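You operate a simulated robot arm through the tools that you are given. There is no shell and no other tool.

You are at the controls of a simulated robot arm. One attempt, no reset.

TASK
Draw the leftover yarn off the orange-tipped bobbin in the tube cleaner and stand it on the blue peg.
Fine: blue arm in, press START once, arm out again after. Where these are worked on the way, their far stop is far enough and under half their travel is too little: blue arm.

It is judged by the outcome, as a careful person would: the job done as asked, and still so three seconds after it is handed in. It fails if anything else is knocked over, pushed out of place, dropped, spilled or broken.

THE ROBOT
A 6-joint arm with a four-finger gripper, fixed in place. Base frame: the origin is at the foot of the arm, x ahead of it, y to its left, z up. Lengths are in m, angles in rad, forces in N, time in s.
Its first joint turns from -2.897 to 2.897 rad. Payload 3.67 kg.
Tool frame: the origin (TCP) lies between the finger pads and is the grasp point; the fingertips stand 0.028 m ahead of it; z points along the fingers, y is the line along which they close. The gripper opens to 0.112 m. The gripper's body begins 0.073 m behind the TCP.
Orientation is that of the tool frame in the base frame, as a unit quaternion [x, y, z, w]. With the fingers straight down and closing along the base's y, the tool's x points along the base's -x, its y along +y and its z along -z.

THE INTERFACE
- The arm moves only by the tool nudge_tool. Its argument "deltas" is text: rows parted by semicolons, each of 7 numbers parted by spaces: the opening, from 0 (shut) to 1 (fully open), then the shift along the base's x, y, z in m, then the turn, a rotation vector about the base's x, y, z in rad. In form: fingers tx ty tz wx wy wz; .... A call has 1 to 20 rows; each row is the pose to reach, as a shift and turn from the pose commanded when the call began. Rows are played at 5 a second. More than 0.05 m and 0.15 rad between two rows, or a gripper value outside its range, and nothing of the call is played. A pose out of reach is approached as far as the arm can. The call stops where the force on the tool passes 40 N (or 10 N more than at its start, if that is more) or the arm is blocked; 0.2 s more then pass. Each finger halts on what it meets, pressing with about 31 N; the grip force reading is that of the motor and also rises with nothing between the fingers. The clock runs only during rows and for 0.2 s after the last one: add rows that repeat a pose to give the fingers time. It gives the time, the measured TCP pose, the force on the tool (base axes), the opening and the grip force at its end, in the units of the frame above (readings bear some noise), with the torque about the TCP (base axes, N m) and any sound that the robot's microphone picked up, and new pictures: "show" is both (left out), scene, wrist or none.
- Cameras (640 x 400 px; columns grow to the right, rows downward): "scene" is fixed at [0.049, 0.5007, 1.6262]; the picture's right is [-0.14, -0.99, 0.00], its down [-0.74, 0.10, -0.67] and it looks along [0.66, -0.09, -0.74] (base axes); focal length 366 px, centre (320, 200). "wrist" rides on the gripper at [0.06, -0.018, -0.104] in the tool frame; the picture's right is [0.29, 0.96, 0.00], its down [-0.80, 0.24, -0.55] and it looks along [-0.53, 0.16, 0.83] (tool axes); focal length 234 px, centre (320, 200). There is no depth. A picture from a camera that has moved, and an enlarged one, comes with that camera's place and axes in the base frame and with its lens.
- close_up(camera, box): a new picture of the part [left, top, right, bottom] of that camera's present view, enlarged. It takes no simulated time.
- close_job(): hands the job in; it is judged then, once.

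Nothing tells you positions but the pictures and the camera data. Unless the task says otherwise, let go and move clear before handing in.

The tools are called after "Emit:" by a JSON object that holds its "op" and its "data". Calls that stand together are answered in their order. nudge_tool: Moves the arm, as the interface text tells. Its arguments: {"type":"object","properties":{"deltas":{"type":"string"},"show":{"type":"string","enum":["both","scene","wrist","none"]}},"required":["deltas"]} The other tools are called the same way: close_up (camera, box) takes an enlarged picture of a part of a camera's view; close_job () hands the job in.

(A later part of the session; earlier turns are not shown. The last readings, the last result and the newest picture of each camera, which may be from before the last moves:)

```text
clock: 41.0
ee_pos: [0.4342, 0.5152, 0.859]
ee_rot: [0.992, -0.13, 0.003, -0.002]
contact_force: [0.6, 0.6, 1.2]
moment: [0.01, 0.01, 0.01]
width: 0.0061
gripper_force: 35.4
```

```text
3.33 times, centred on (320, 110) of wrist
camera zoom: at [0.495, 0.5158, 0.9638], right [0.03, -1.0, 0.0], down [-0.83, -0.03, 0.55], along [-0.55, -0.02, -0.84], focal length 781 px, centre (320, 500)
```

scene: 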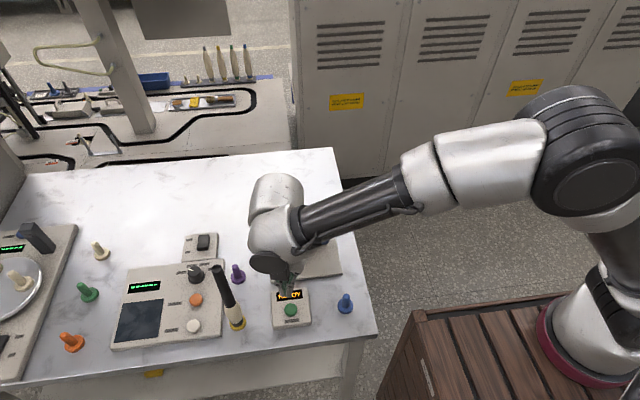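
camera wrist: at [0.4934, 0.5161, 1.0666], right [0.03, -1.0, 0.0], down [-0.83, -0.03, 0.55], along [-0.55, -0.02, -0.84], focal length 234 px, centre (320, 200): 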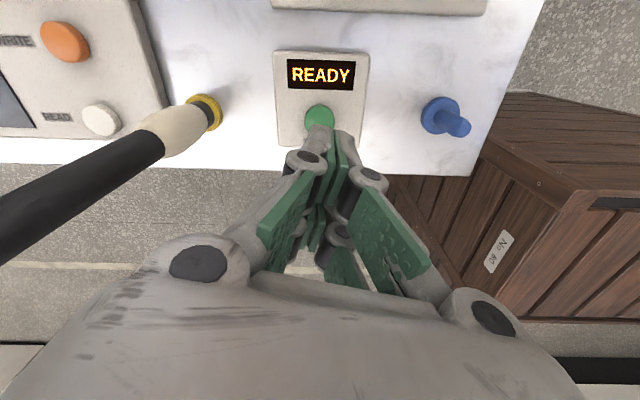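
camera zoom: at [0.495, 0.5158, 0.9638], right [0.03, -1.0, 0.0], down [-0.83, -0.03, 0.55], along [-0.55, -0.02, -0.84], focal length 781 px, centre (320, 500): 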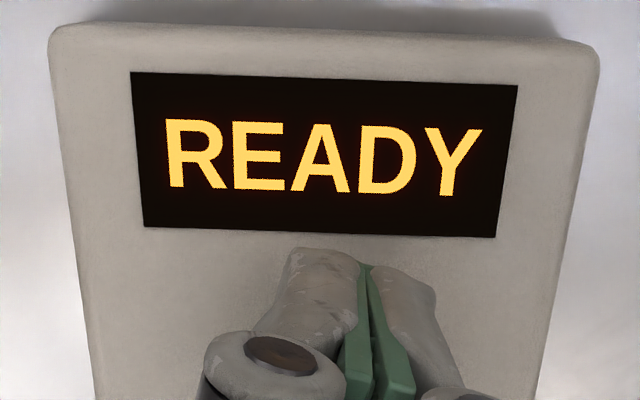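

Contact has started. I'll press a little further.

Emit:
{"op": "nudge_tool", "data": {"deltas": "0 0 0 -0.0015 0 0 0; 0 0 0 -0.003 0 0 0", "show": "none"}}

Emit:
{"op": "close_up", "data": {"camera": "wrist", "box": [230, 50, 410, 200]}}

Emit:
{"op": "close_up", "data": {"camera": "scene", "box": [250, 250, 340, 340]}}

```text
clock: 41.6
ee_pos: [0.4352, 0.5148, 0.8545]
ee_rot: [0.991, -0.13, 0.003, -0.002]
contact_force: [0.6, -0.8, 2.4]
moment: [-0.04, 0.04, 0.0]
width: 0.0061
gripper_force: 35.1
heard: click
```

```text
2.67 times, centred on (320, 125) of wrist
camera zoom: at [0.4951, 0.516, 0.961], right [0.03, -1.0, 0.0], down [-0.83, -0.03, 0.55], along [-0.55, -0.02, -0.84], focal length 624 px, centre (320, 400)
```

zoom: 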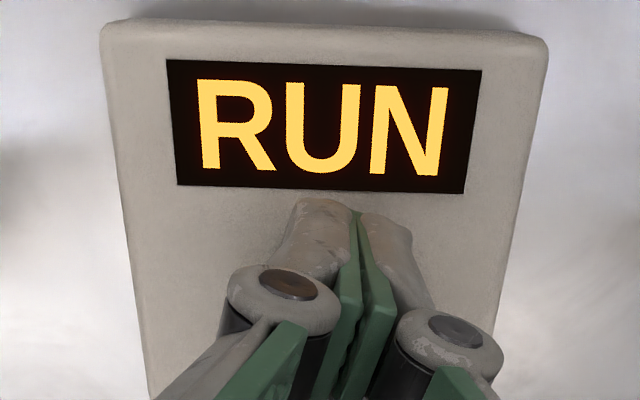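

```text
4.44 times, centred on (295, 295) of scene
camera zoom: at [0.049, 0.5007, 1.6262], right [-0.14, -0.99, 0.0], down [-0.74, 0.1, -0.67], along [0.66, -0.09, -0.74], focal length 1625 px, centre (431, -222)
```

zoom: 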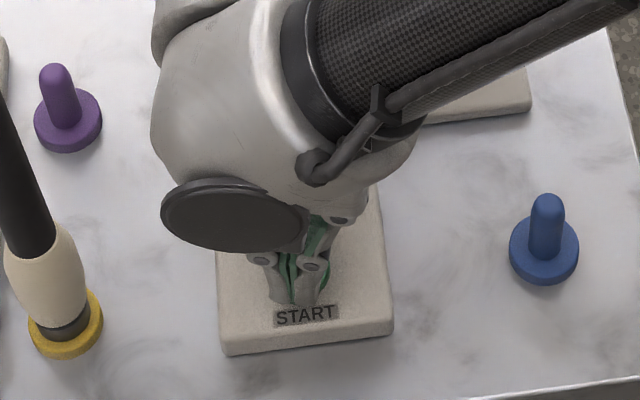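

There was a click and the display shows RUN. I'll lift straight off the button and wait for the cycle to finish.

Emit:
{"op": "nudge_tool", "data": {"deltas": "0 0 0 0.02 0 0 0; 0 0 0 0.05 0 0 0; 0 0 0 0.08 0 0 0; 0 0 0 0.11 0 0 0; 0 0 0 0.13 0 0 0; 0 0 0 0.13 0 0 0; 0 0 0 0.13 0 0 0", "show": "both"}}

Emit:
{"op": "close_up", "data": {"camera": "wrist", "box": [230, 20, 410, 170]}}

```text
clock: 43.2
ee_pos: [0.4331, 0.5148, 0.9861]
ee_rot: [0.992, -0.13, 0.002, -0.001]
contact_force: [-0.5, 0.5, 0.2]
moment: [0.0, 0.04, 0.0]
width: 0.0
gripper_force: 36.0
camera wrist: at [0.4954, 0.5165, 1.0907], right [0.03, -1.0, 0.0], down [-0.83, -0.03, 0.55], along [-0.55, -0.02, -0.84], focal length 234 px, centre (320, 200)
```

scene: 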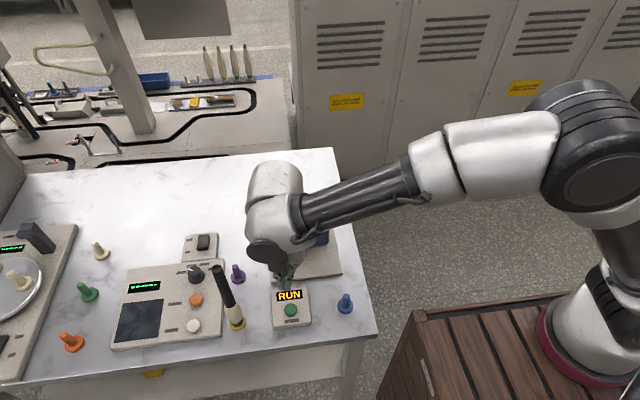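
wrist: 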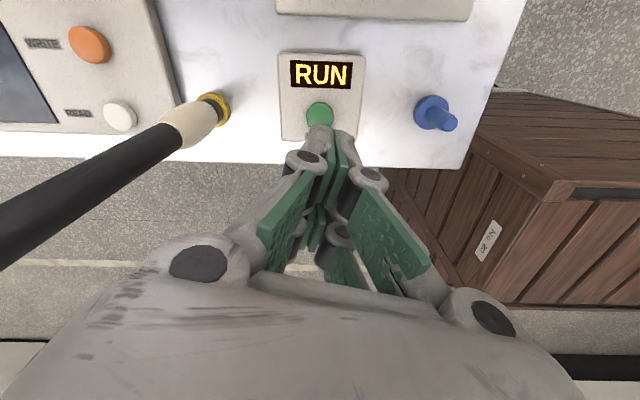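

```text
2.67 times, centred on (320, 95) of wrist
camera zoom: at [0.4954, 0.5165, 1.0907], right [0.03, -1.0, 0.0], down [-0.83, -0.03, 0.55], along [-0.55, -0.02, -0.84], focal length 624 px, centre (320, 480)
```

zoom: 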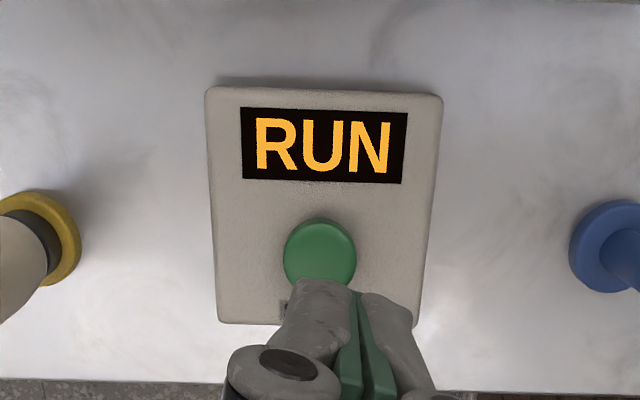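

The cycle is running. I'll retrace my path around to the right of the spindle and wait there.

Emit:
{"op": "nudge_tool", "data": {"deltas": "0.1 0.009 -0.03 0 0 0 0; 0.2 0.026 -0.06 0.01 0 0 0; 0.3 0.046 -0.09 0.015 0 0 0; 0.4 0.071 -0.12 0.015 0 0 0; 0.4 0.101 -0.14 0.015 0 0 0; 0.4 0.135 -0.15 0.015 0 0 0; 0.4 0.135 -0.15 0.015 0 0 0; 0.4 0.135 -0.15 0.015 0 0 0; 0.4 0.135 -0.15 0.015 0 0 0", "show": "both"}}

Emit:
{"op": "close_up", "data": {"camera": "scene", "box": [240, 180, 360, 330]}}

```text
clock: 45.2
ee_pos: [0.5721, 0.3639, 1.0004]
ee_rot: [0.991, -0.13, 0.003, -0.001]
contact_force: [-0.5, -0.4, -0.1]
moment: [0.0, 0.0, -0.01]
width: 0.045
gripper_force: 0.1
camera wrist: at [0.6319, 0.3653, 1.106], right [0.03, -1.0, 0.0], down [-0.83, -0.03, 0.55], along [-0.55, -0.02, -0.84], focal length 234 px, centre (320, 200)
```

scene: 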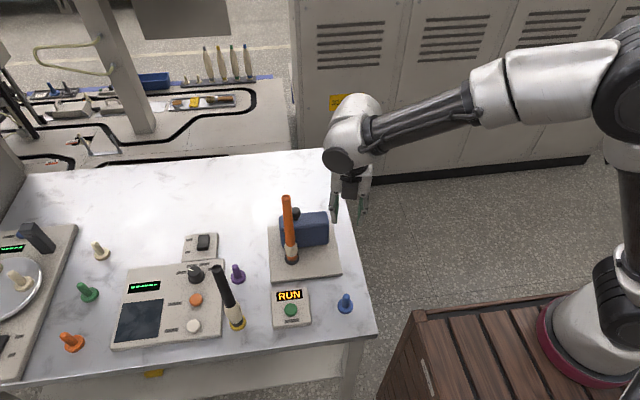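
wrist: 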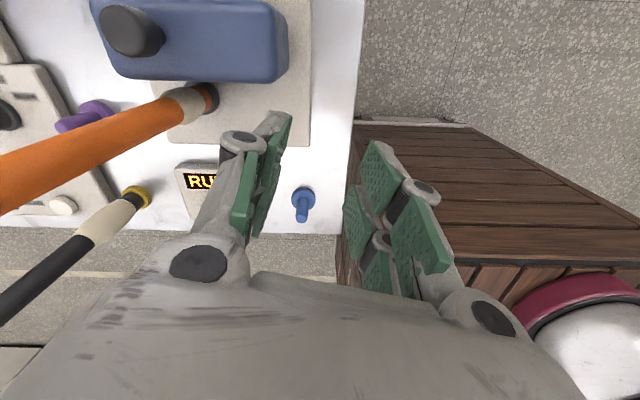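

```text
2.67 times, centred on (300, 255) of scene
camera zoom: at [0.049, 0.5007, 1.6262], right [-0.14, -0.99, 0.0], down [-0.74, 0.1, -0.67], along [0.66, -0.09, -0.74], focal length 975 px, centre (373, 53)
```

zoom: 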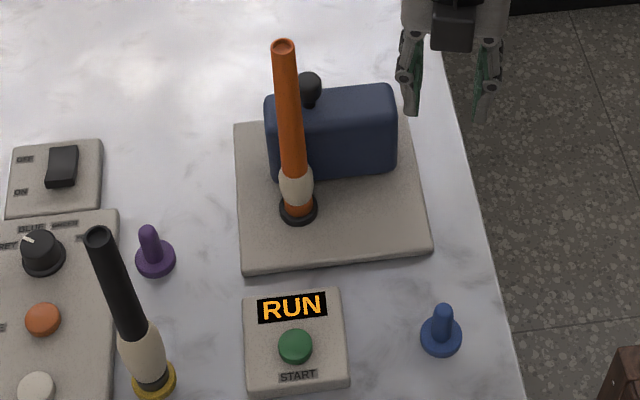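

The yarn is visibly shrinking and the display still shows RUN. I'll hold still and wait for the cycle to end.

Emit:
{"op": "nudge_tool", "data": {"deltas": "0.4 0 0 0 0 0 0; 0.4 0 0 0 0 0 0; 0.4 0 0 0 0 0 0; 0.4 0 0 0 0 0 0; 0.4 0 0 0 0 0 0; 0.4 0 0 0 0 0 0; 0.4 0 0 0 0 0 0; 0.4 0 0 0 0 0 0; 0.4 0 0 0 0 0 0; 0.4 0 0 0 0 0 0; 0.4 0 0 0 0 0 0; 0.4 0 0 0 0 0 0; 0.4 0 0 0 0 0 0; 0.4 0 0 0 0 0 0; 0.4 0 0 0 0 0 0", "show": "none"}}

Emit:
{"op": "close_up", "data": {"camera": "scene", "box": [240, 180, 360, 330]}}

```text
clock: 48.4
ee_pos: [0.5713, 0.3639, 1.0013]
ee_rot: [0.992, -0.13, 0.003, -0.001]
contact_force: [-0.7, 0.5, -0.2]
moment: [0.01, 0.02, -0.02]
width: 0.0449
gripper_force: 0.1
```

```text
2.67 times, centred on (300, 255) of scene
camera zoom: at [0.049, 0.5007, 1.6262], right [-0.14, -0.99, 0.0], down [-0.74, 0.1, -0.67], along [0.66, -0.09, -0.74], focal length 975 px, centre (373, 53)
```

zoom: 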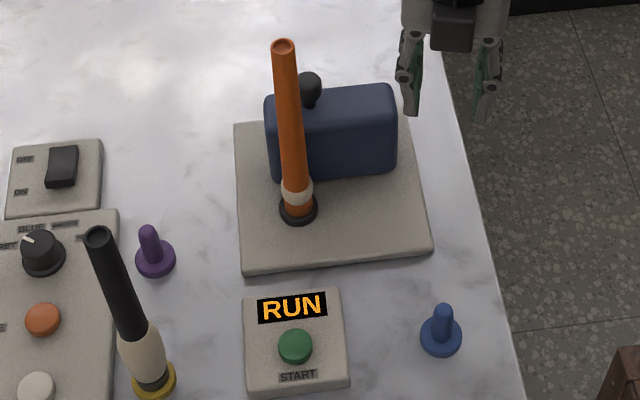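

Almost all the yarn is off, but the display still reads RUN. I'll wait some more.

Emit:
{"op": "nudge_tool", "data": {"deltas": "0.4 0 0 0 0 0 0; 0.4 0 0 0 0 0 0; 0.4 0 0 0 0 0 0; 0.4 0 0 0 0 0 0; 0.4 0 0 0 0 0 0; 0.4 0 0 0 0 0 0; 0.4 0 0 0 0 0 0; 0.4 0 0 0 0 0 0; 0.4 0 0 0 0 0 0; 0.4 0 0 0 0 0 0", "show": "none"}}

Emit:
{"op": "close_up", "data": {"camera": "scene", "box": [240, 180, 360, 330]}}

```text
clock: 50.6
ee_pos: [0.572, 0.3642, 1.002]
ee_rot: [0.991, -0.131, 0.003, -0.001]
contact_force: [0.0, -0.2, 0.3]
moment: [0.04, 0.03, -0.02]
width: 0.045
gripper_force: 0.1
```

```text
2.67 times, centred on (300, 255) of scene
camera zoom: at [0.049, 0.5007, 1.6262], right [-0.14, -0.99, 0.0], down [-0.74, 0.1, -0.67], along [0.66, -0.09, -0.74], focal length 975 px, centre (373, 53)
```

zoom: 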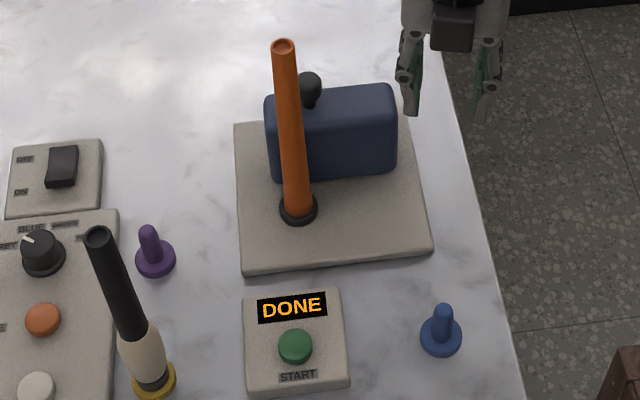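

The display reads DONE and the bobbin is bare. Now I'll return to the knob with the same tilted approach to swing the arm out.

Emit:
{"op": "nudge_tool", "data": {"deltas": "0.4 0.022 0 0.008 0.03 0.113 0; 0.4 0.045 0.002 0.012 0.06 0.226 0; 0.4 0.066 0.01 0.012 0.0896 0.339 0; 0.4 0.066 0.045 0.012 0.0896 0.339 0; 0.4 0.066 0.08 0.005 0.0896 0.339 0; 0.4 0.066 0.116 -0.008 0.0896 0.339 0; 0.4 0.066 0.116 -0.008 0.0896 0.339 0", "show": "both"}}

Emit:
{"op": "close_up", "data": {"camera": "wrist", "box": [200, 50, 440, 250]}}

Emit:
{"op": "close_up", "data": {"camera": "scene", "box": [265, 160, 335, 230]}}

```text
clock: 52.2
ee_pos: [0.6362, 0.4789, 0.9936]
ee_rot: [0.977, -0.129, -0.17, -0.023]
contact_force: [0.5, 0.4, 0.1]
moment: [0.0, -0.02, -0.04]
width: 0.0445
gripper_force: 0.0
camera wrist: at [0.7276, 0.4725, 1.0714], right [0.01, -0.99, -0.1], down [-0.6, -0.09, 0.79], along [-0.8, 0.05, -0.6], focal length 234 px, centre (320, 200)
```

scene: 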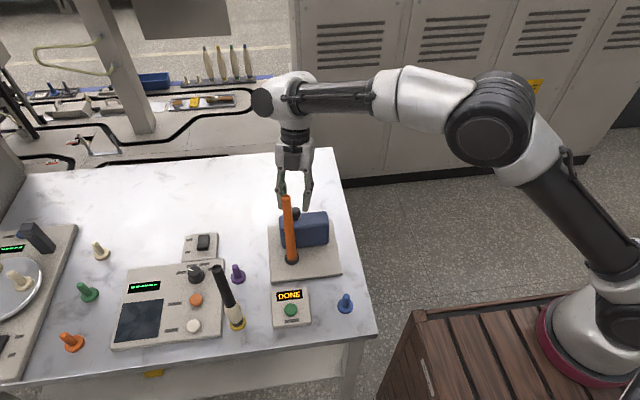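
wrist: 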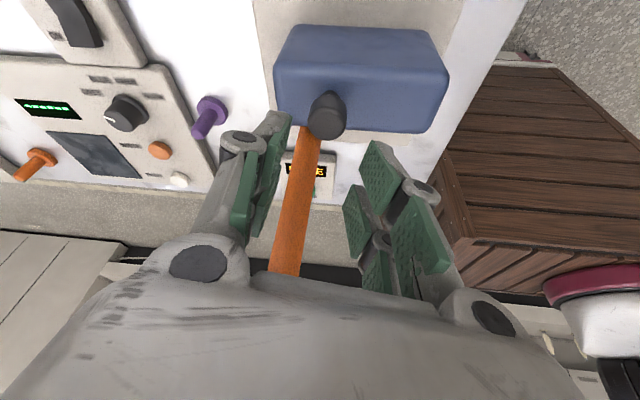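

```text
2.00 times, centred on (320, 150) of wrist
camera zoom: at [0.7276, 0.4725, 1.0714], right [0.01, -0.99, -0.1], down [-0.6, -0.09, 0.79], along [-0.8, 0.05, -0.6], focal length 468 px, centre (320, 300)
```

zoom: 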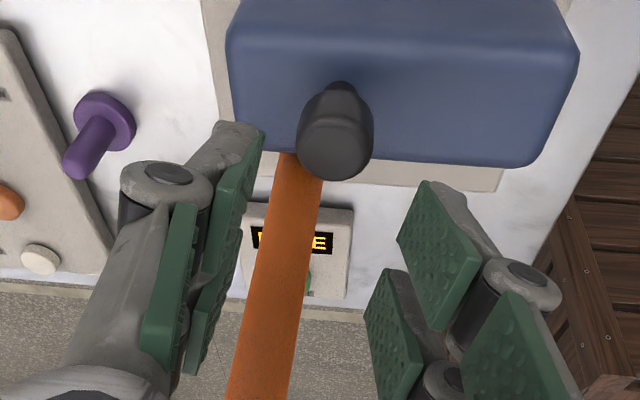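

```text
5.71 times, centred on (300, 195) of scene
camera zoom: at [0.049, 0.5007, 1.6262], right [-0.14, -0.99, 0.0], down [-0.74, 0.1, -0.67], along [0.66, -0.09, -0.74], focal length 2090 px, centre (434, 229)
```

zoom: 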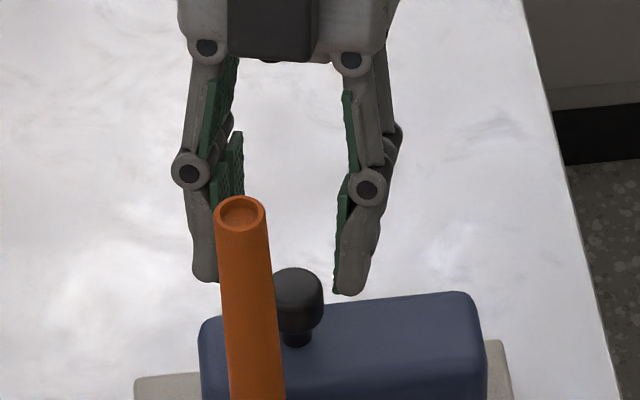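

I'm over the knob in the same pose as before. I'll lower and grip it again.

Emit:
{"op": "nudge_tool", "data": {"deltas": "0.4 -0.001 0.0005 -0.015 0 0 0; 0.4 -0.003 0.001 -0.03 0 0 0; 0.4 -0.005 0.002 -0.051 0 0 0; 0.4 -0.005 0.002 -0.051 0 0 0; 0.2 -0.005 0.002 -0.051 0 0 0; 0 -0.005 0.002 -0.051 0 0 0; 0 -0.005 0.002 -0.051 0 0 0", "show": "none"}}

Emit:
{"op": "close_up", "data": {"camera": "scene", "box": [265, 180, 335, 250]}}

Emit:
{"op": "close_up", "data": {"camera": "wrist", "box": [200, 50, 440, 250]}}

```text
clock: 53.8
ee_pos: [0.6299, 0.4818, 0.9405]
ee_rot: [0.977, -0.129, -0.171, -0.023]
contact_force: [-1.2, -3.1, -2.3]
moment: [-0.05, -0.09, -0.08]
width: 0.0243
gripper_force: 45.2
```

```text
5.71 times, centred on (300, 215) of scene
camera zoom: at [0.049, 0.5007, 1.6262], right [-0.14, -0.99, 0.0], down [-0.74, 0.1, -0.67], along [0.66, -0.09, -0.74], focal length 2090 px, centre (434, 114)
```

zoom: 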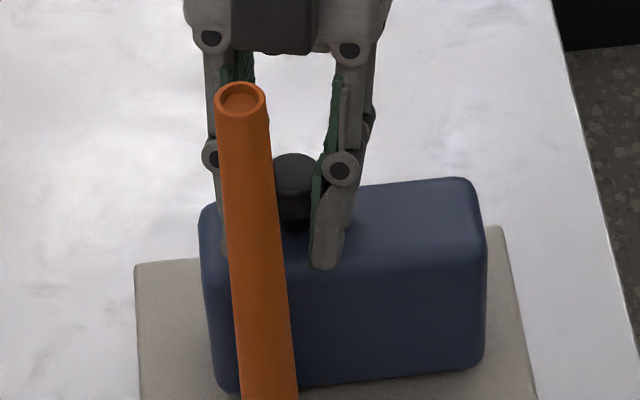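

```text
2.00 times, centred on (320, 150) of wrist
camera zoom: at [0.7217, 0.4753, 1.0202], right [0.01, -0.99, -0.1], down [-0.6, -0.09, 0.79], along [-0.8, 0.05, -0.6], focal length 468 px, centre (320, 300)
```

zoom: 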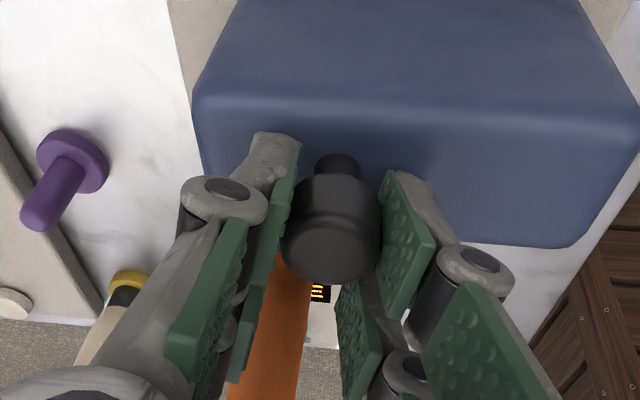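

The knob is gripped. I'll swing the arm back out along the fitted arc.

Emit:
{"op": "nudge_tool", "data": {"deltas": "0 0.0048 0.0003 0 0 0 0; 0 0.0097 0.0003 0 0 0 0; 0 0.0146 -0.0004 0 0 0 0; 0 0.0195 -0.0013 0 0 0 0; 0 0.0243 -0.0025 0 0 0 0; 0 0.029 -0.004 0 0 0 0; 0 0.0336 -0.0058 0 0 0 0; 0 0.038 -0.008 0 0 0 0; 0 0.0423 -0.0105 0 0 0 0; 0 0.0464 -0.0133 0 0 0 0; 0 0.0464 -0.0133 0 0 0 0", "show": "none"}}

Emit:
{"op": "close_up", "data": {"camera": "scene", "box": [250, 160, 350, 310]}}

Emit:
{"op": "close_up", "data": {"camera": "wrist", "box": [200, 20, 440, 250]}}

```text
clock: 56.2
ee_pos: [0.6748, 0.4684, 0.9408]
ee_rot: [0.977, -0.129, -0.171, -0.022]
contact_force: [-26.5, -22.2, -14.1]
moment: [-0.25, 0.62, -0.6]
width: 0.0248
gripper_force: 44.7
```

```text
2.67 times, centred on (300, 235) of scene
camera zoom: at [0.049, 0.5007, 1.6262], right [-0.14, -0.99, 0.0], down [-0.74, 0.1, -0.67], along [0.66, -0.09, -0.74], focal length 975 px, centre (373, 107)
```

zoom: 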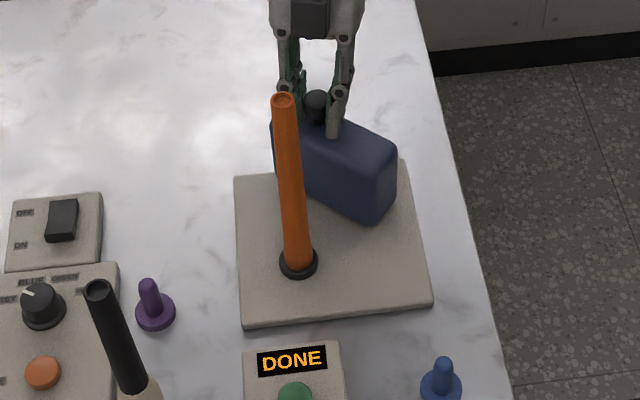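

```text
1.74 times, centred on (320, 135) of wrist
camera zoom: at [0.768, 0.4615, 1.0197], right [0.01, -1.0, -0.1], down [-0.6, -0.09, 0.79], along [-0.8, 0.05, -0.6], focal length 407 px, centre (320, 313)
```

zoom: 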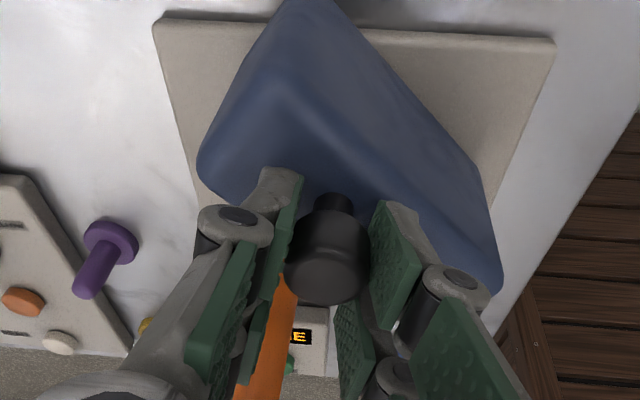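

The arm is halfway back. The force shows my arc is a bit too wide here, so I'll ease inward and continue out.

Emit:
{"op": "nudge_tool", "data": {"deltas": "0 -0.001 -0.0015 0 0 0 0; 0 -0.002 -0.003 0 0 0 0; 0 0.0 -0.0045 0 0 0 0; 0 0.0019 -0.006 0 0 0 0; 0 0.0019 -0.006 0 0 0 0", "show": "none"}}

Emit:
{"op": "close_up", "data": {"camera": "scene", "box": [270, 180, 340, 250]}}

```text
clock: 57.4
ee_pos: [0.6799, 0.4639, 0.9419]
ee_rot: [0.977, -0.129, -0.17, -0.024]
contact_force: [2.7, 12.4, -13.7]
moment: [0.23, 0.16, -0.34]
width: 0.025
gripper_force: 45.5
```

```text
5.71 times, centred on (305, 215) of scene
camera zoom: at [0.049, 0.5007, 1.6262], right [-0.14, -0.99, 0.0], down [-0.74, 0.1, -0.67], along [0.66, -0.09, -0.74], focal length 2090 px, centre (406, 114)
```

zoom: 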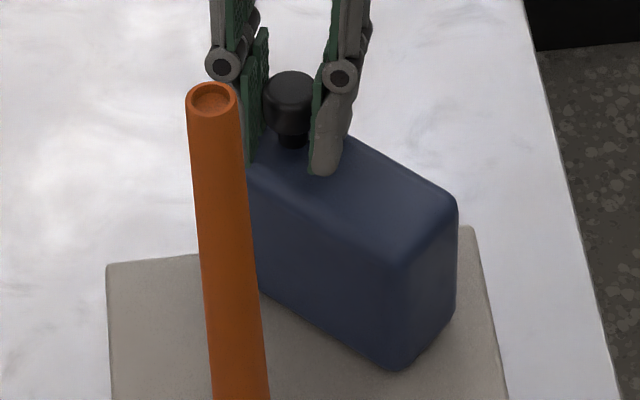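

Emit:
{"op": "nudge_tool", "data": {"deltas": "0 0.0035 -0.0024 0 0 0 0; 0 0.007 -0.005 0 0 0 0; 0 0.0102 -0.0078 0 0 0 0; 0 0.0125 -0.0102 0 0 0 0; 0 0.0125 -0.0102 0 0 0 0", "show": "none"}}

Emit:
{"op": "close_up", "data": {"camera": "scene", "box": [250, 170, 350, 310]}}

Emit:
{"op": "close_up", "data": {"camera": "scene", "box": [270, 180, 340, 250]}}

```text
clock: 58.6
ee_pos: [0.6894, 0.4551, 0.9429]
ee_rot: [0.977, -0.127, -0.171, -0.025]
contact_force: [-5.4, 36.4, -0.1]
moment: [0.73, -0.04, 0.25]
width: 0.0247
gripper_force: 45.4
```

```text
2.86 times, centred on (300, 240) of scene
camera zoom: at [0.049, 0.5007, 1.6262], right [-0.14, -0.99, 0.0], down [-0.74, 0.1, -0.67], along [0.66, -0.09, -0.74], focal length 1045 px, centre (377, 86)
```

zoom: 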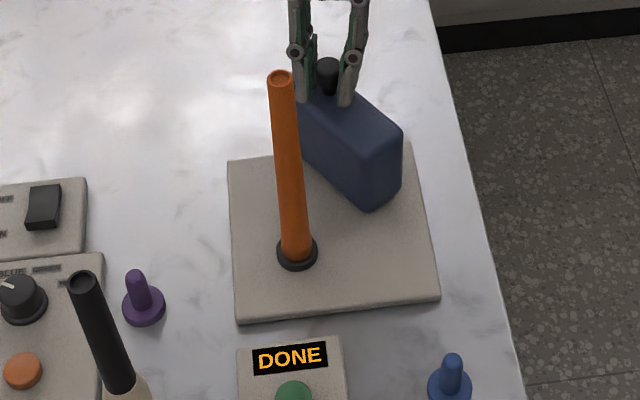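

```text
5.71 times, centred on (305, 215) of scene
camera zoom: at [0.049, 0.5007, 1.6262], right [-0.14, -0.99, 0.0], down [-0.74, 0.1, -0.67], along [0.66, -0.09, -0.74], focal length 2090 px, centre (406, 114)
```

zoom: 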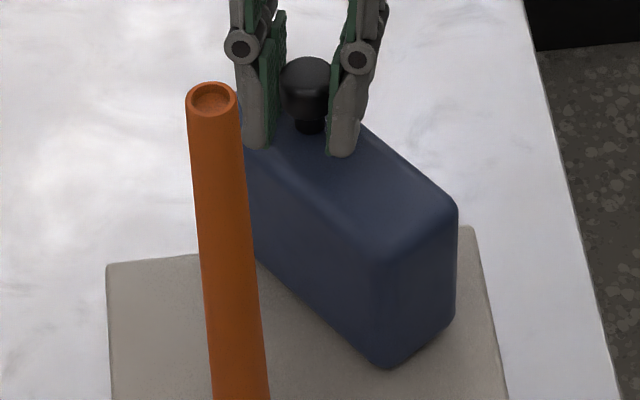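

The arm is back at its starting position, and the force is rising against the out stop. I'll release and lift clear.

Emit:
{"op": "nudge_tool", "data": {"deltas": "0 -0.0005 0.003 0 0 0 0; 0.3 -0.0005 0.003 0 0 0 0; 0.45 -0.0005 0.003 0 0 0 0; 0.45 -0.0005 0.003 0 0 0 0; 0.45 -0.0005 0.003 0.02 0 0 0; 0.45 -0.0005 0.003 0.045 0 0 0; 0.45 -0.0005 0.003 0.05 0 0 0", "show": "both"}}

Emit:
{"op": "close_up", "data": {"camera": "scene", "box": [265, 185, 345, 235]}}

Emit:
{"op": "close_up", "data": {"camera": "scene", "box": [250, 230, 350, 340]}}

```text
clock: 60.2
ee_pos: [0.6914, 0.4555, 0.9931]
ee_rot: [0.977, -0.129, -0.17, -0.024]
contact_force: [-0.7, -0.9, -0.6]
moment: [0.03, -0.01, -0.02]
width: 0.0502
gripper_force: 0.1
camera wrist: at [0.7824, 0.4485, 1.0706], right [0.01, -0.99, -0.1], down [-0.61, -0.09, 0.79], along [-0.8, 0.05, -0.6], focal length 234 px, centre (320, 200)
```

scene: 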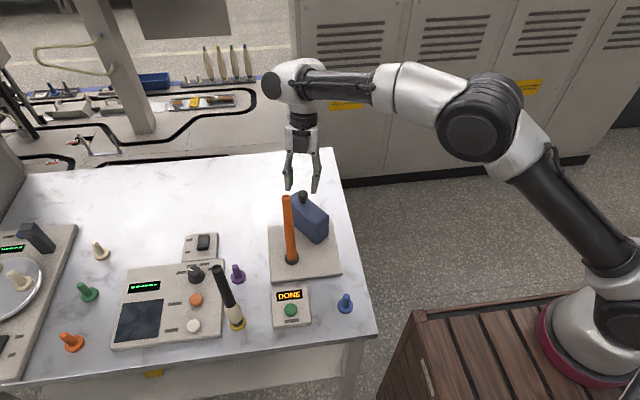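
wrist: 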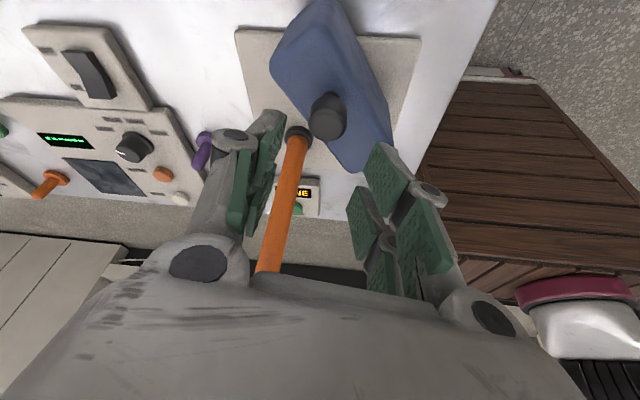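

```text
8.00 times, centred on (305, 210) of scene
camera zoom: at [0.049, 0.5007, 1.6262], right [-0.14, -0.99, 0.0], down [-0.74, 0.1, -0.67], along [0.66, -0.09, -0.74], focal length 2925 px, centre (440, 120)
```

zoom: 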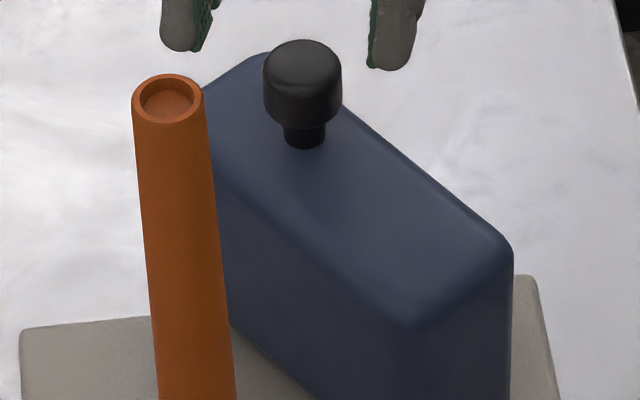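

```text
3.64 times, centred on (300, 285) of scene
camera zoom: at [0.049, 0.5007, 1.6262], right [-0.14, -0.99, 0.0], down [-0.74, 0.1, -0.67], along [0.66, -0.09, -0.74], focal length 1330 px, centre (393, -109)
```

zoom: 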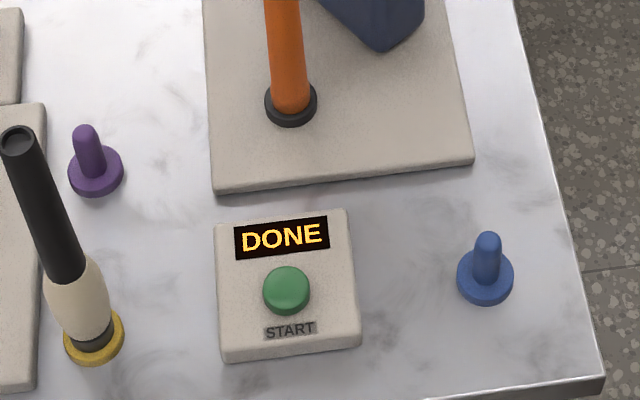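

The blue arm matches its original out position exactly, and the bobbin is clean. I'll move up and over to pick up the bobbin.

Emit:
{"op": "nudge_tool", "data": {"deltas": "0.45 -0.02 -0.03 0.01 0 0 0; 0.5 -0.04 -0.06 0.02 -0.03 -0.113 0; 0.6 -0.06 -0.075 0.04 -0.06 -0.226 0; 0.6 -0.08 -0.08 0.065 -0.0896 -0.339 0; 0.6 -0.10 -0.075 0.09 -0.0896 -0.339 0; 0.6 -0.113 -0.06 0.11 -0.0896 -0.339 0; 0.6 -0.113 -0.02 0.117 -0.0896 -0.339 0; 0.6 -0.113 0.02 0.117 -0.0896 -0.339 0; 0.6 -0.113 0.045 0.117 -0.0896 -0.339 0; 0.6 -0.113 0.045 0.117 -0.0896 -0.339 0", "show": "both"}}

Emit:
{"op": "close_up", "data": {"camera": "wrist", "box": [220, 50, 420, 230]}}

```text
clock: 62.4
ee_pos: [0.5774, 0.5021, 1.1098]
ee_rot: [0.991, -0.13, 0.002, 0.0]
contact_force: [0.0, 0.4, 0.6]
moment: [0.03, -0.02, -0.01]
width: 0.0672
gripper_force: 0.0
camera wrist: at [0.6387, 0.5036, 1.2146], right [0.03, -1.0, 0.0], down [-0.83, -0.03, 0.55], along [-0.55, -0.02, -0.84], focal length 234 px, centre (320, 200)
```

scene: 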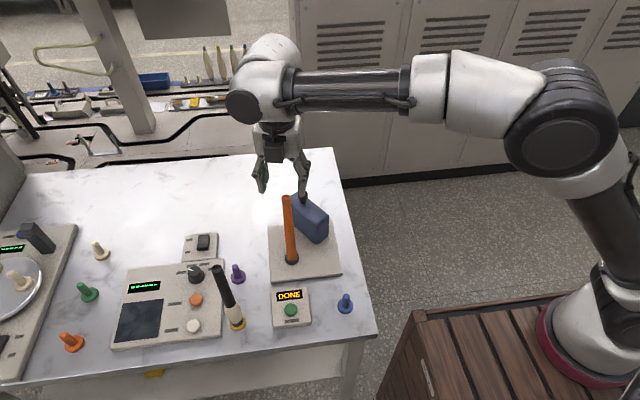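
wrist: 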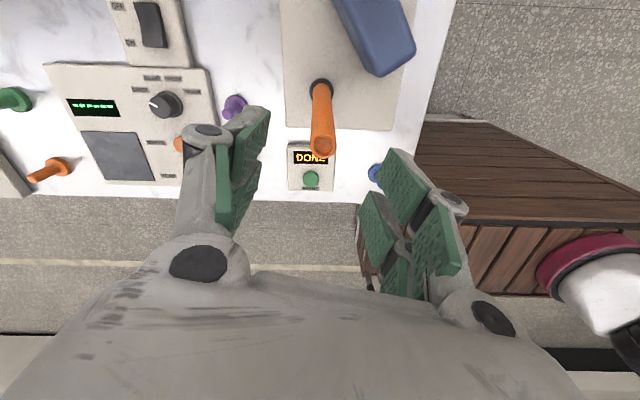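

```text
2.22 times, centred on (320, 140) of wrist
camera zoom: at [0.6387, 0.5036, 1.2146], right [0.03, -1.0, 0.0], down [-0.83, -0.03, 0.55], along [-0.55, -0.02, -0.84], focal length 520 px, centre (320, 333)
```

zoom: 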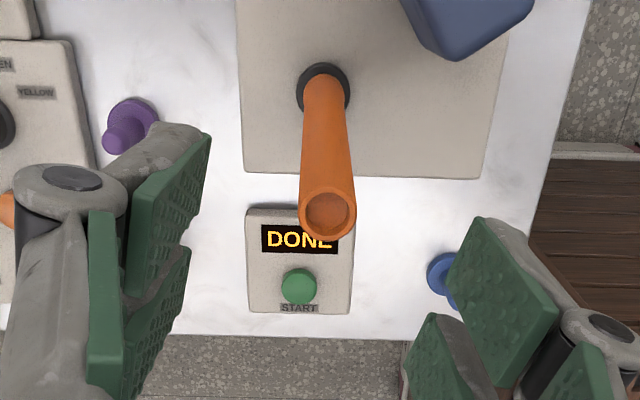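

I'm centred on the bobbin. I'll descend around its top and grip it at the same height as before.

Emit:
{"op": "nudge_tool", "data": {"deltas": "0.6 0 -0.001 -0.03 0 0 0; 0.6 0 -0.001 -0.06 0 0 0; 0.6 0 -0.001 -0.09 0 0 0; 0.6 0 -0.001 -0.109 0 0 0; 0.6 0 -0.001 -0.109 0 0 0; 0.3 0 -0.001 -0.109 0 0 0; 0 0 -0.001 -0.109 0 0 0; 0 0 -0.001 -0.109 0 0 0; 0 0 -0.001 -0.109 0 0 0", "show": "wrist"}}

Emit:
{"op": "close_up", "data": {"camera": "scene", "box": [255, 180, 335, 280]}}

```text
clock: 64.4
ee_pos: [0.5771, 0.4993, 1.0005]
ee_rot: [0.991, -0.13, 0.002, -0.002]
contact_force: [0.4, -1.3, -0.1]
moment: [0.04, 0.05, 0.0]
width: 0.0194
gripper_force: 31.6
camera wrist: at [0.6379, 0.5011, 1.105], right [0.03, -1.0, 0.0], down [-0.83, -0.03, 0.55], along [-0.55, -0.02, -0.84], focal length 234 px, centre (320, 200)
```

wrist: 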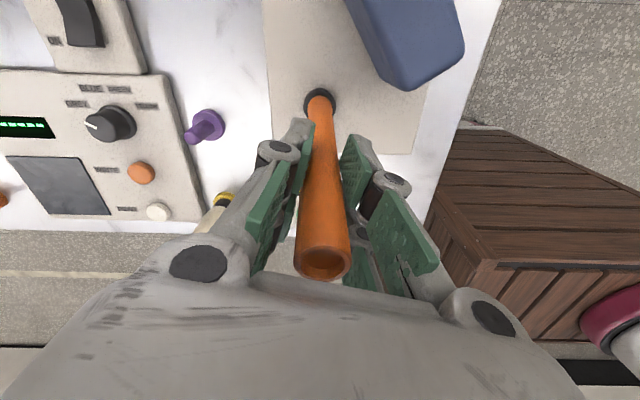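

```text
4.00 times, centred on (295, 230) of scene
camera zoom: at [0.049, 0.5007, 1.6262], right [-0.14, -0.99, 0.0], down [-0.74, 0.1, -0.67], along [0.66, -0.09, -0.74], focal length 1463 px, centre (420, 80)
```

zoom: 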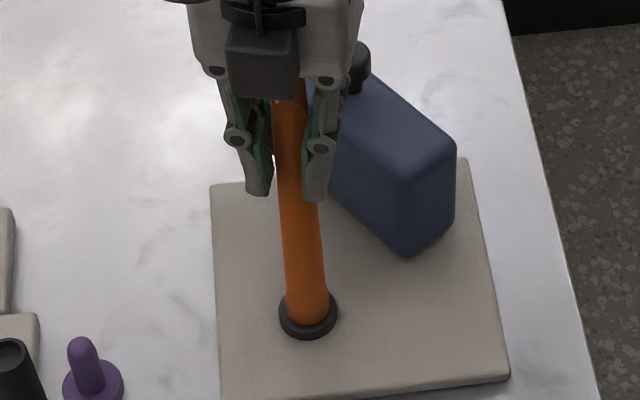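

The bobbin is gripped. I'll lift it straight up off the spindle.

Emit:
{"op": "nudge_tool", "data": {"deltas": "0 0 0 0.012 0 0 0; 0 0 0 0.024 0 0 0; 0 0 0 0.036 0 0 0; 0 0 0 0.05 0 0 0; 0 0 0 0.065 0 0 0; 0 0 0 0.08 0 0 0; 0 0 0 0.095 0 0 0; 0 0 0 0.095 0 0 0", "show": "both"}}

Emit:
{"op": "close_up", "data": {"camera": "scene", "box": [255, 180, 335, 280]}}

```text
clock: 66.2
ee_pos: [0.5776, 0.4996, 1.0942]
ee_rot: [0.991, -0.13, 0.003, -0.001]
contact_force: [-0.4, -0.2, -0.8]
moment: [0.02, -0.02, -0.01]
width: 0.0191
gripper_force: 31.1
camera wrist: at [0.6383, 0.5013, 1.1991], right [0.03, -1.0, 0.0], down [-0.83, -0.03, 0.55], along [-0.55, -0.02, -0.84], focal length 234 px, centre (320, 200)
```

scene: 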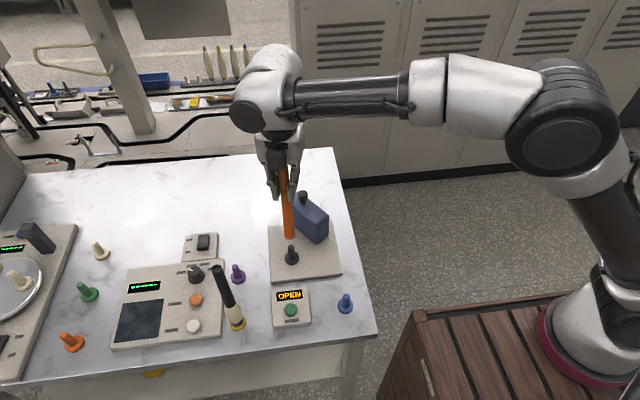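
wrist: 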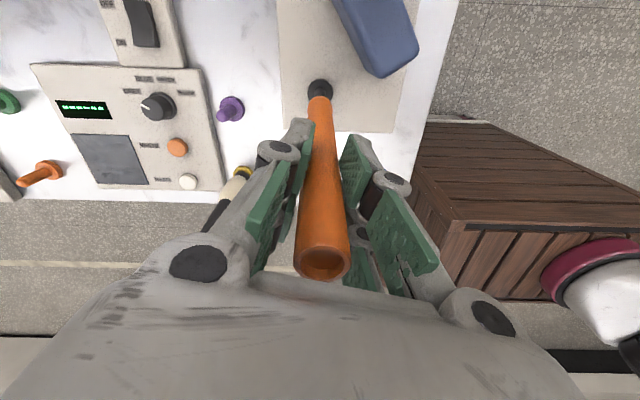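

```text
4.00 times, centred on (295, 230) of scene
camera zoom: at [0.049, 0.5007, 1.6262], right [-0.14, -0.99, 0.0], down [-0.74, 0.1, -0.67], along [0.66, -0.09, -0.74], focal length 1463 px, centre (420, 80)
```

zoom: 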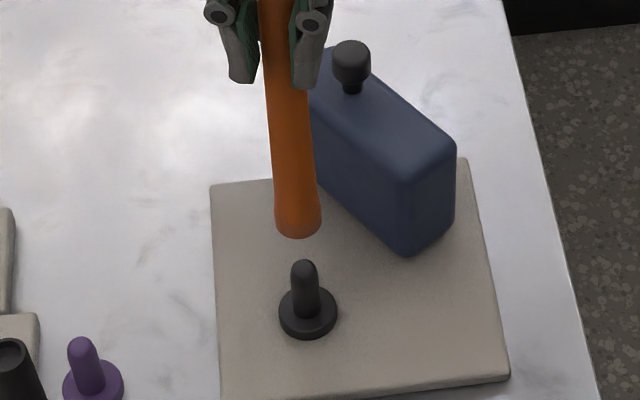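

The display is back to OPEN. I'll carry the bobbin over towards the blue peg at about (0.433, 0.385).

Emit:
{"op": "nudge_tool", "data": {"deltas": "0 -0.024 -0.019 0 0 0 0; 0 -0.048 -0.038 0 0 0 0; 0 -0.072 -0.057 0 0 0 0; 0 -0.096 -0.076 0 0 0 0; 0 -0.12 -0.095 0 0 0 0; 0 -0.1446 -0.1146 0 0 0 0; 0 -0.1446 -0.1146 0 0 0 0; 0 -0.1446 -0.1146 0 0 0 0", "show": "both"}}

Emit:
{"op": "close_up", "data": {"camera": "scene", "box": [315, 250, 379, 330]}}

Emit:
{"op": "close_up", "data": {"camera": "wrist", "box": [270, 40, 370, 140]}}

```text
clock: 68.0
ee_pos: [0.4327, 0.3841, 1.0951]
ee_rot: [0.991, -0.131, 0.002, -0.001]
contact_force: [1.0, -0.3, 0.2]
moment: [0.03, -0.01, 0.02]
width: 0.0189
gripper_force: 31.0
camera wrist: at [0.4937, 0.3865, 1.1992], right [0.03, -1.0, 0.0], down [-0.83, -0.03, 0.55], along [-0.55, -0.02, -0.84], focal length 234 px, centre (320, 200)
```

scene: 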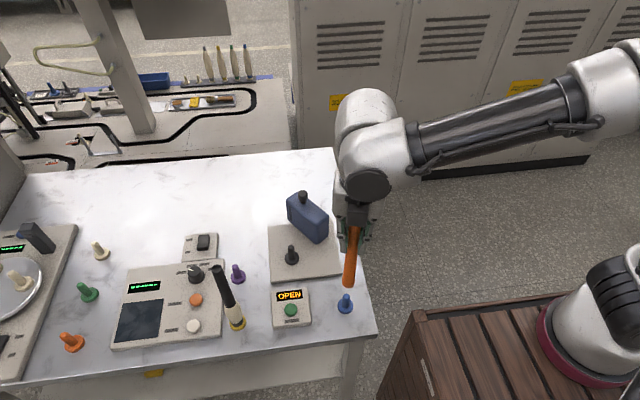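
wrist: 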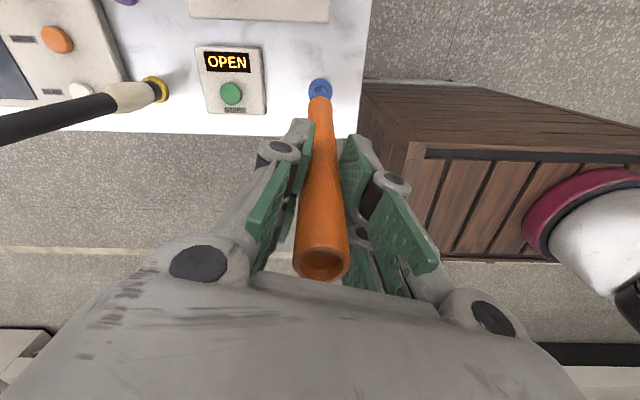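

```text
5.00 times, centred on (347, 290) of scene
camera zoom: at [0.049, 0.5007, 1.6262], right [-0.14, -0.99, 0.0], down [-0.74, 0.1, -0.67], along [0.66, -0.09, -0.74], focal length 1828 px, centre (185, -250)
```

zoom: 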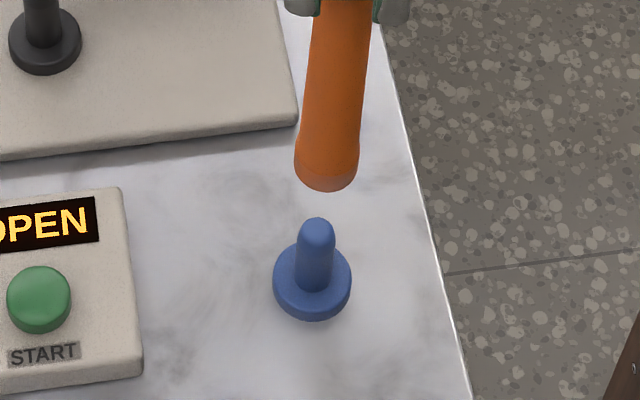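

```text
4.00 times, centred on (320, 90) of wrist
camera zoom: at [0.4937, 0.3865, 1.1992], right [0.03, -1.0, 0.0], down [-0.83, -0.03, 0.55], along [-0.55, -0.02, -0.84], focal length 937 px, centre (320, 640)
```

zoom: 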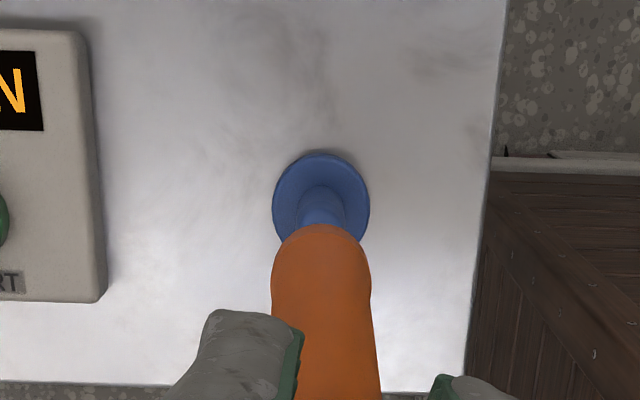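

The alignment is already close. I'll lower until just above the peg tip for a fine check.

Emit:
{"op": "nudge_tool", "data": {"deltas": "0 0 0 -0.015 0 0 0; 0 0 0 -0.03 0 0 0; 0 0 0 -0.045 0 0 0; 0 0 0 -0.05 0 0 0; 0 0 0 -0.05 0 0 0", "show": "none"}}

Emit:
{"op": "close_up", "data": {"camera": "scene", "box": [322, 270, 370, 318]}}

Emit:
{"op": "close_up", "data": {"camera": "wrist", "box": [295, 60, 345, 110]}}

```text
clock: 69.2
ee_pos: [0.4313, 0.3857, 1.0454]
ee_rot: [0.991, -0.13, 0.002, -0.001]
contact_force: [-0.3, -0.1, 0.0]
moment: [0.02, 0.01, 0.02]
width: 0.0191
gripper_force: 30.9
```

```text
8.33 times, centred on (346, 294) of scene
camera zoom: at [0.049, 0.5007, 1.6262], right [-0.14, -0.99, 0.0], down [-0.74, 0.1, -0.67], along [0.66, -0.09, -0.74], focal length 3047 px, centre (103, -583)
```

zoom: 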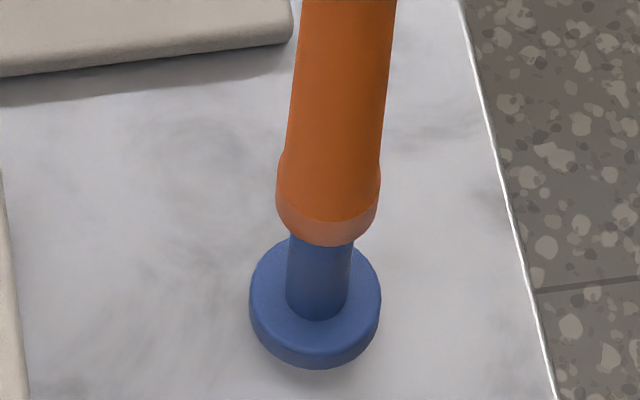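

```text
8.00 times, centred on (320, 85) of wrist
camera zoom: at [0.4933, 0.387, 1.1495], right [0.03, -1.0, 0.0], down [-0.83, -0.03, 0.55], along [-0.55, -0.02, -0.84], focal length 1873 px, centre (320, 1120)
```

zoom: 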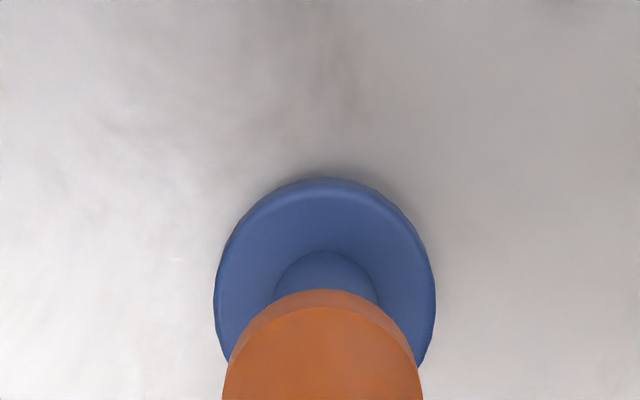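

The bobbin is within about 1 mm of the peg axis. I'll apply a tiny correction and lower slowly.

Emit:
{"op": "nudge_tool", "data": {"deltas": "0 0.0006 -0.0003 0 0 0 0; 0 0.0006 -0.0003 -0.005 0 0 0; 0 0.0006 -0.0003 -0.01 0 0 0; 0 0.0006 -0.0003 -0.015 0 0 0; 0 0.0006 -0.0003 -0.02 0 0 0; 0 0.0006 -0.0003 -0.02 0 0 0", "show": "none"}}

Emit:
{"op": "close_up", "data": {"camera": "scene", "box": [322, 270, 370, 318]}}

Emit:
{"op": "close_up", "data": {"camera": "wrist", "box": [295, 60, 345, 110]}}

```text
clock: 70.6
ee_pos: [0.4339, 0.3855, 1.0237]
ee_rot: [0.992, -0.13, 0.002, -0.001]
contact_force: [-0.2, -0.1, -0.3]
moment: [0.0, 0.01, 0.02]
width: 0.0188
gripper_force: 31.6
```

```text
8.33 times, centred on (346, 294) of scene
camera zoom: at [0.049, 0.5007, 1.6262], right [-0.14, -0.99, 0.0], down [-0.74, 0.1, -0.67], along [0.66, -0.09, -0.74], focal length 3047 px, centre (103, -583)
```

zoom: 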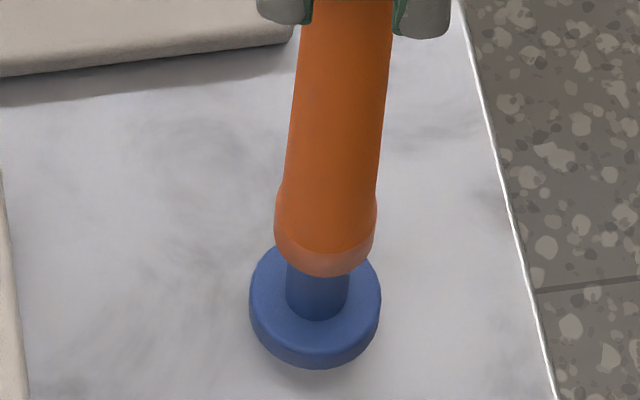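

```text
8.00 times, centred on (320, 85) of wrist
camera zoom: at [0.4945, 0.3865, 1.1293], right [0.03, -1.0, 0.0], down [-0.83, -0.03, 0.55], along [-0.55, -0.02, -0.84], focal length 1873 px, centre (320, 1120)
```

zoom: 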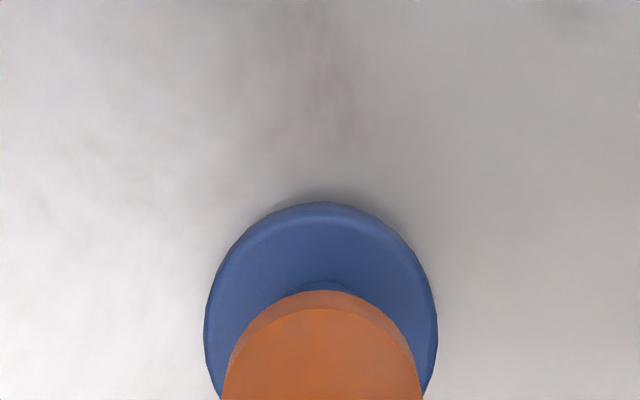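

No contact force, and it is sliding on. I'll continue down.

Emit:
{"op": "nudge_tool", "data": {"deltas": "0 0 0 -0.005 0 0 0; 0 0 0 -0.01 0 0 0; 0 0 0 -0.015 0 0 0; 0 0 0 -0.02 0 0 0; 0 0 0 -0.024 0 0 0; 0 0 0 -0.024 0 0 0", "show": "none"}}

Emit:
{"op": "close_up", "data": {"camera": "scene", "box": [326, 284, 366, 314]}}

```text
clock: 72.0
ee_pos: [0.4331, 0.3856, 1.0014]
ee_rot: [0.991, -0.13, 0.003, -0.001]
contact_force: [0.2, 0.1, -0.6]
moment: [0.01, -0.02, -0.01]
width: 0.0186
gripper_force: 31.3
```

```text
13.33 times, centred on (346, 299) of scene
camera zoom: at [0.049, 0.5007, 1.6262], right [-0.14, -0.99, 0.0], down [-0.74, 0.1, -0.67], along [0.66, -0.09, -0.74], focal length 4876 px, centre (-27, -1120)
```

zoom: 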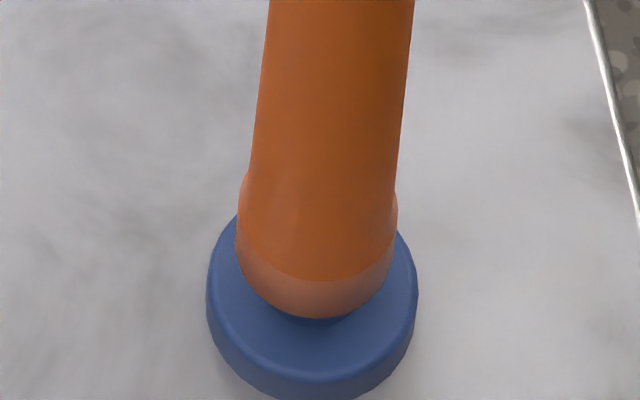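

Emit:
{"op": "nudge_tool", "data": {"deltas": "0 0 0 -0.004 0 0 0; 0 0 0 -0.008 0 0 0; 0 0 0 -0.009 0 0 0; 0 0 0 -0.009 0 0 0", "show": "none"}}

Emit:
{"op": "close_up", "data": {"camera": "scene", "box": [326, 284, 366, 314]}}

```text
clock: 73.0
ee_pos: [0.434, 0.3839, 0.9919]
ee_rot: [0.991, -0.13, 0.002, -0.001]
contact_force: [0.1, -0.1, -1.0]
moment: [0.02, -0.03, -0.02]
width: 0.0184
gripper_force: 31.4
```

```text
13.33 times, centred on (346, 299) of scene
camera zoom: at [0.049, 0.5007, 1.6262], right [-0.14, -0.99, 0.0], down [-0.74, 0.1, -0.67], along [0.66, -0.09, -0.74], focal length 4876 px, centre (-27, -1120)
```

zoom: 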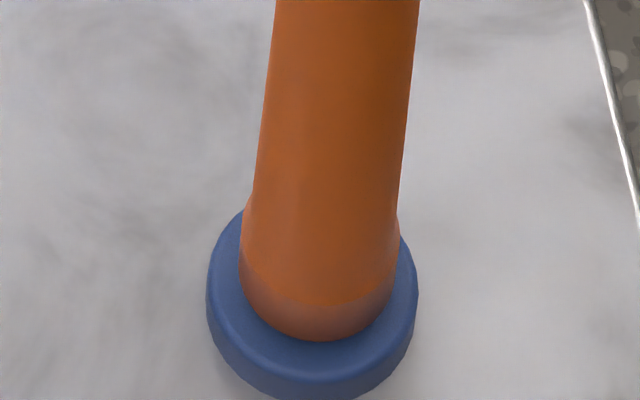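

Emit:
{"op": "nudge_tool", "data": {"deltas": "0 0 0 -0.001 0 0 0; 0 0 0 -0.002 0 0 0; 0 0 0 -0.002 0 0 0", "show": "none"}}

Emit:
{"op": "close_up", "data": {"camera": "scene", "box": [326, 284, 366, 314]}}

```text
clock: 73.8
ee_pos: [0.4351, 0.3849, 0.9894]
ee_rot: [0.991, -0.131, 0.003, 0.0]
contact_force: [0.2, -0.4, -0.8]
moment: [-0.01, 0.02, 0.03]
width: 0.0187
gripper_force: 30.9
```

```text
13.33 times, centred on (346, 299) of scene
camera zoom: at [0.049, 0.5007, 1.6262], right [-0.14, -0.99, 0.0], down [-0.74, 0.1, -0.67], along [0.66, -0.09, -0.74], focal length 4876 px, centre (-27, -1120)
```

zoom: 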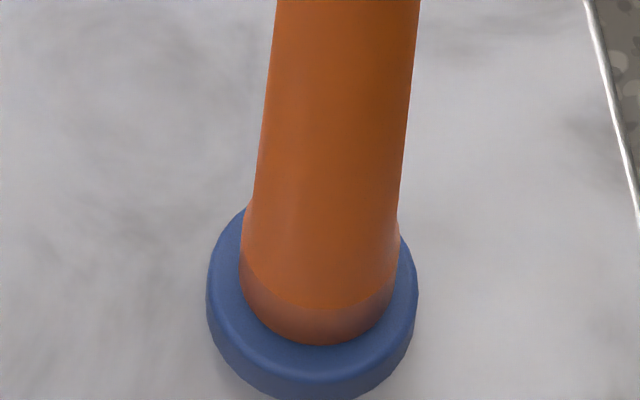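

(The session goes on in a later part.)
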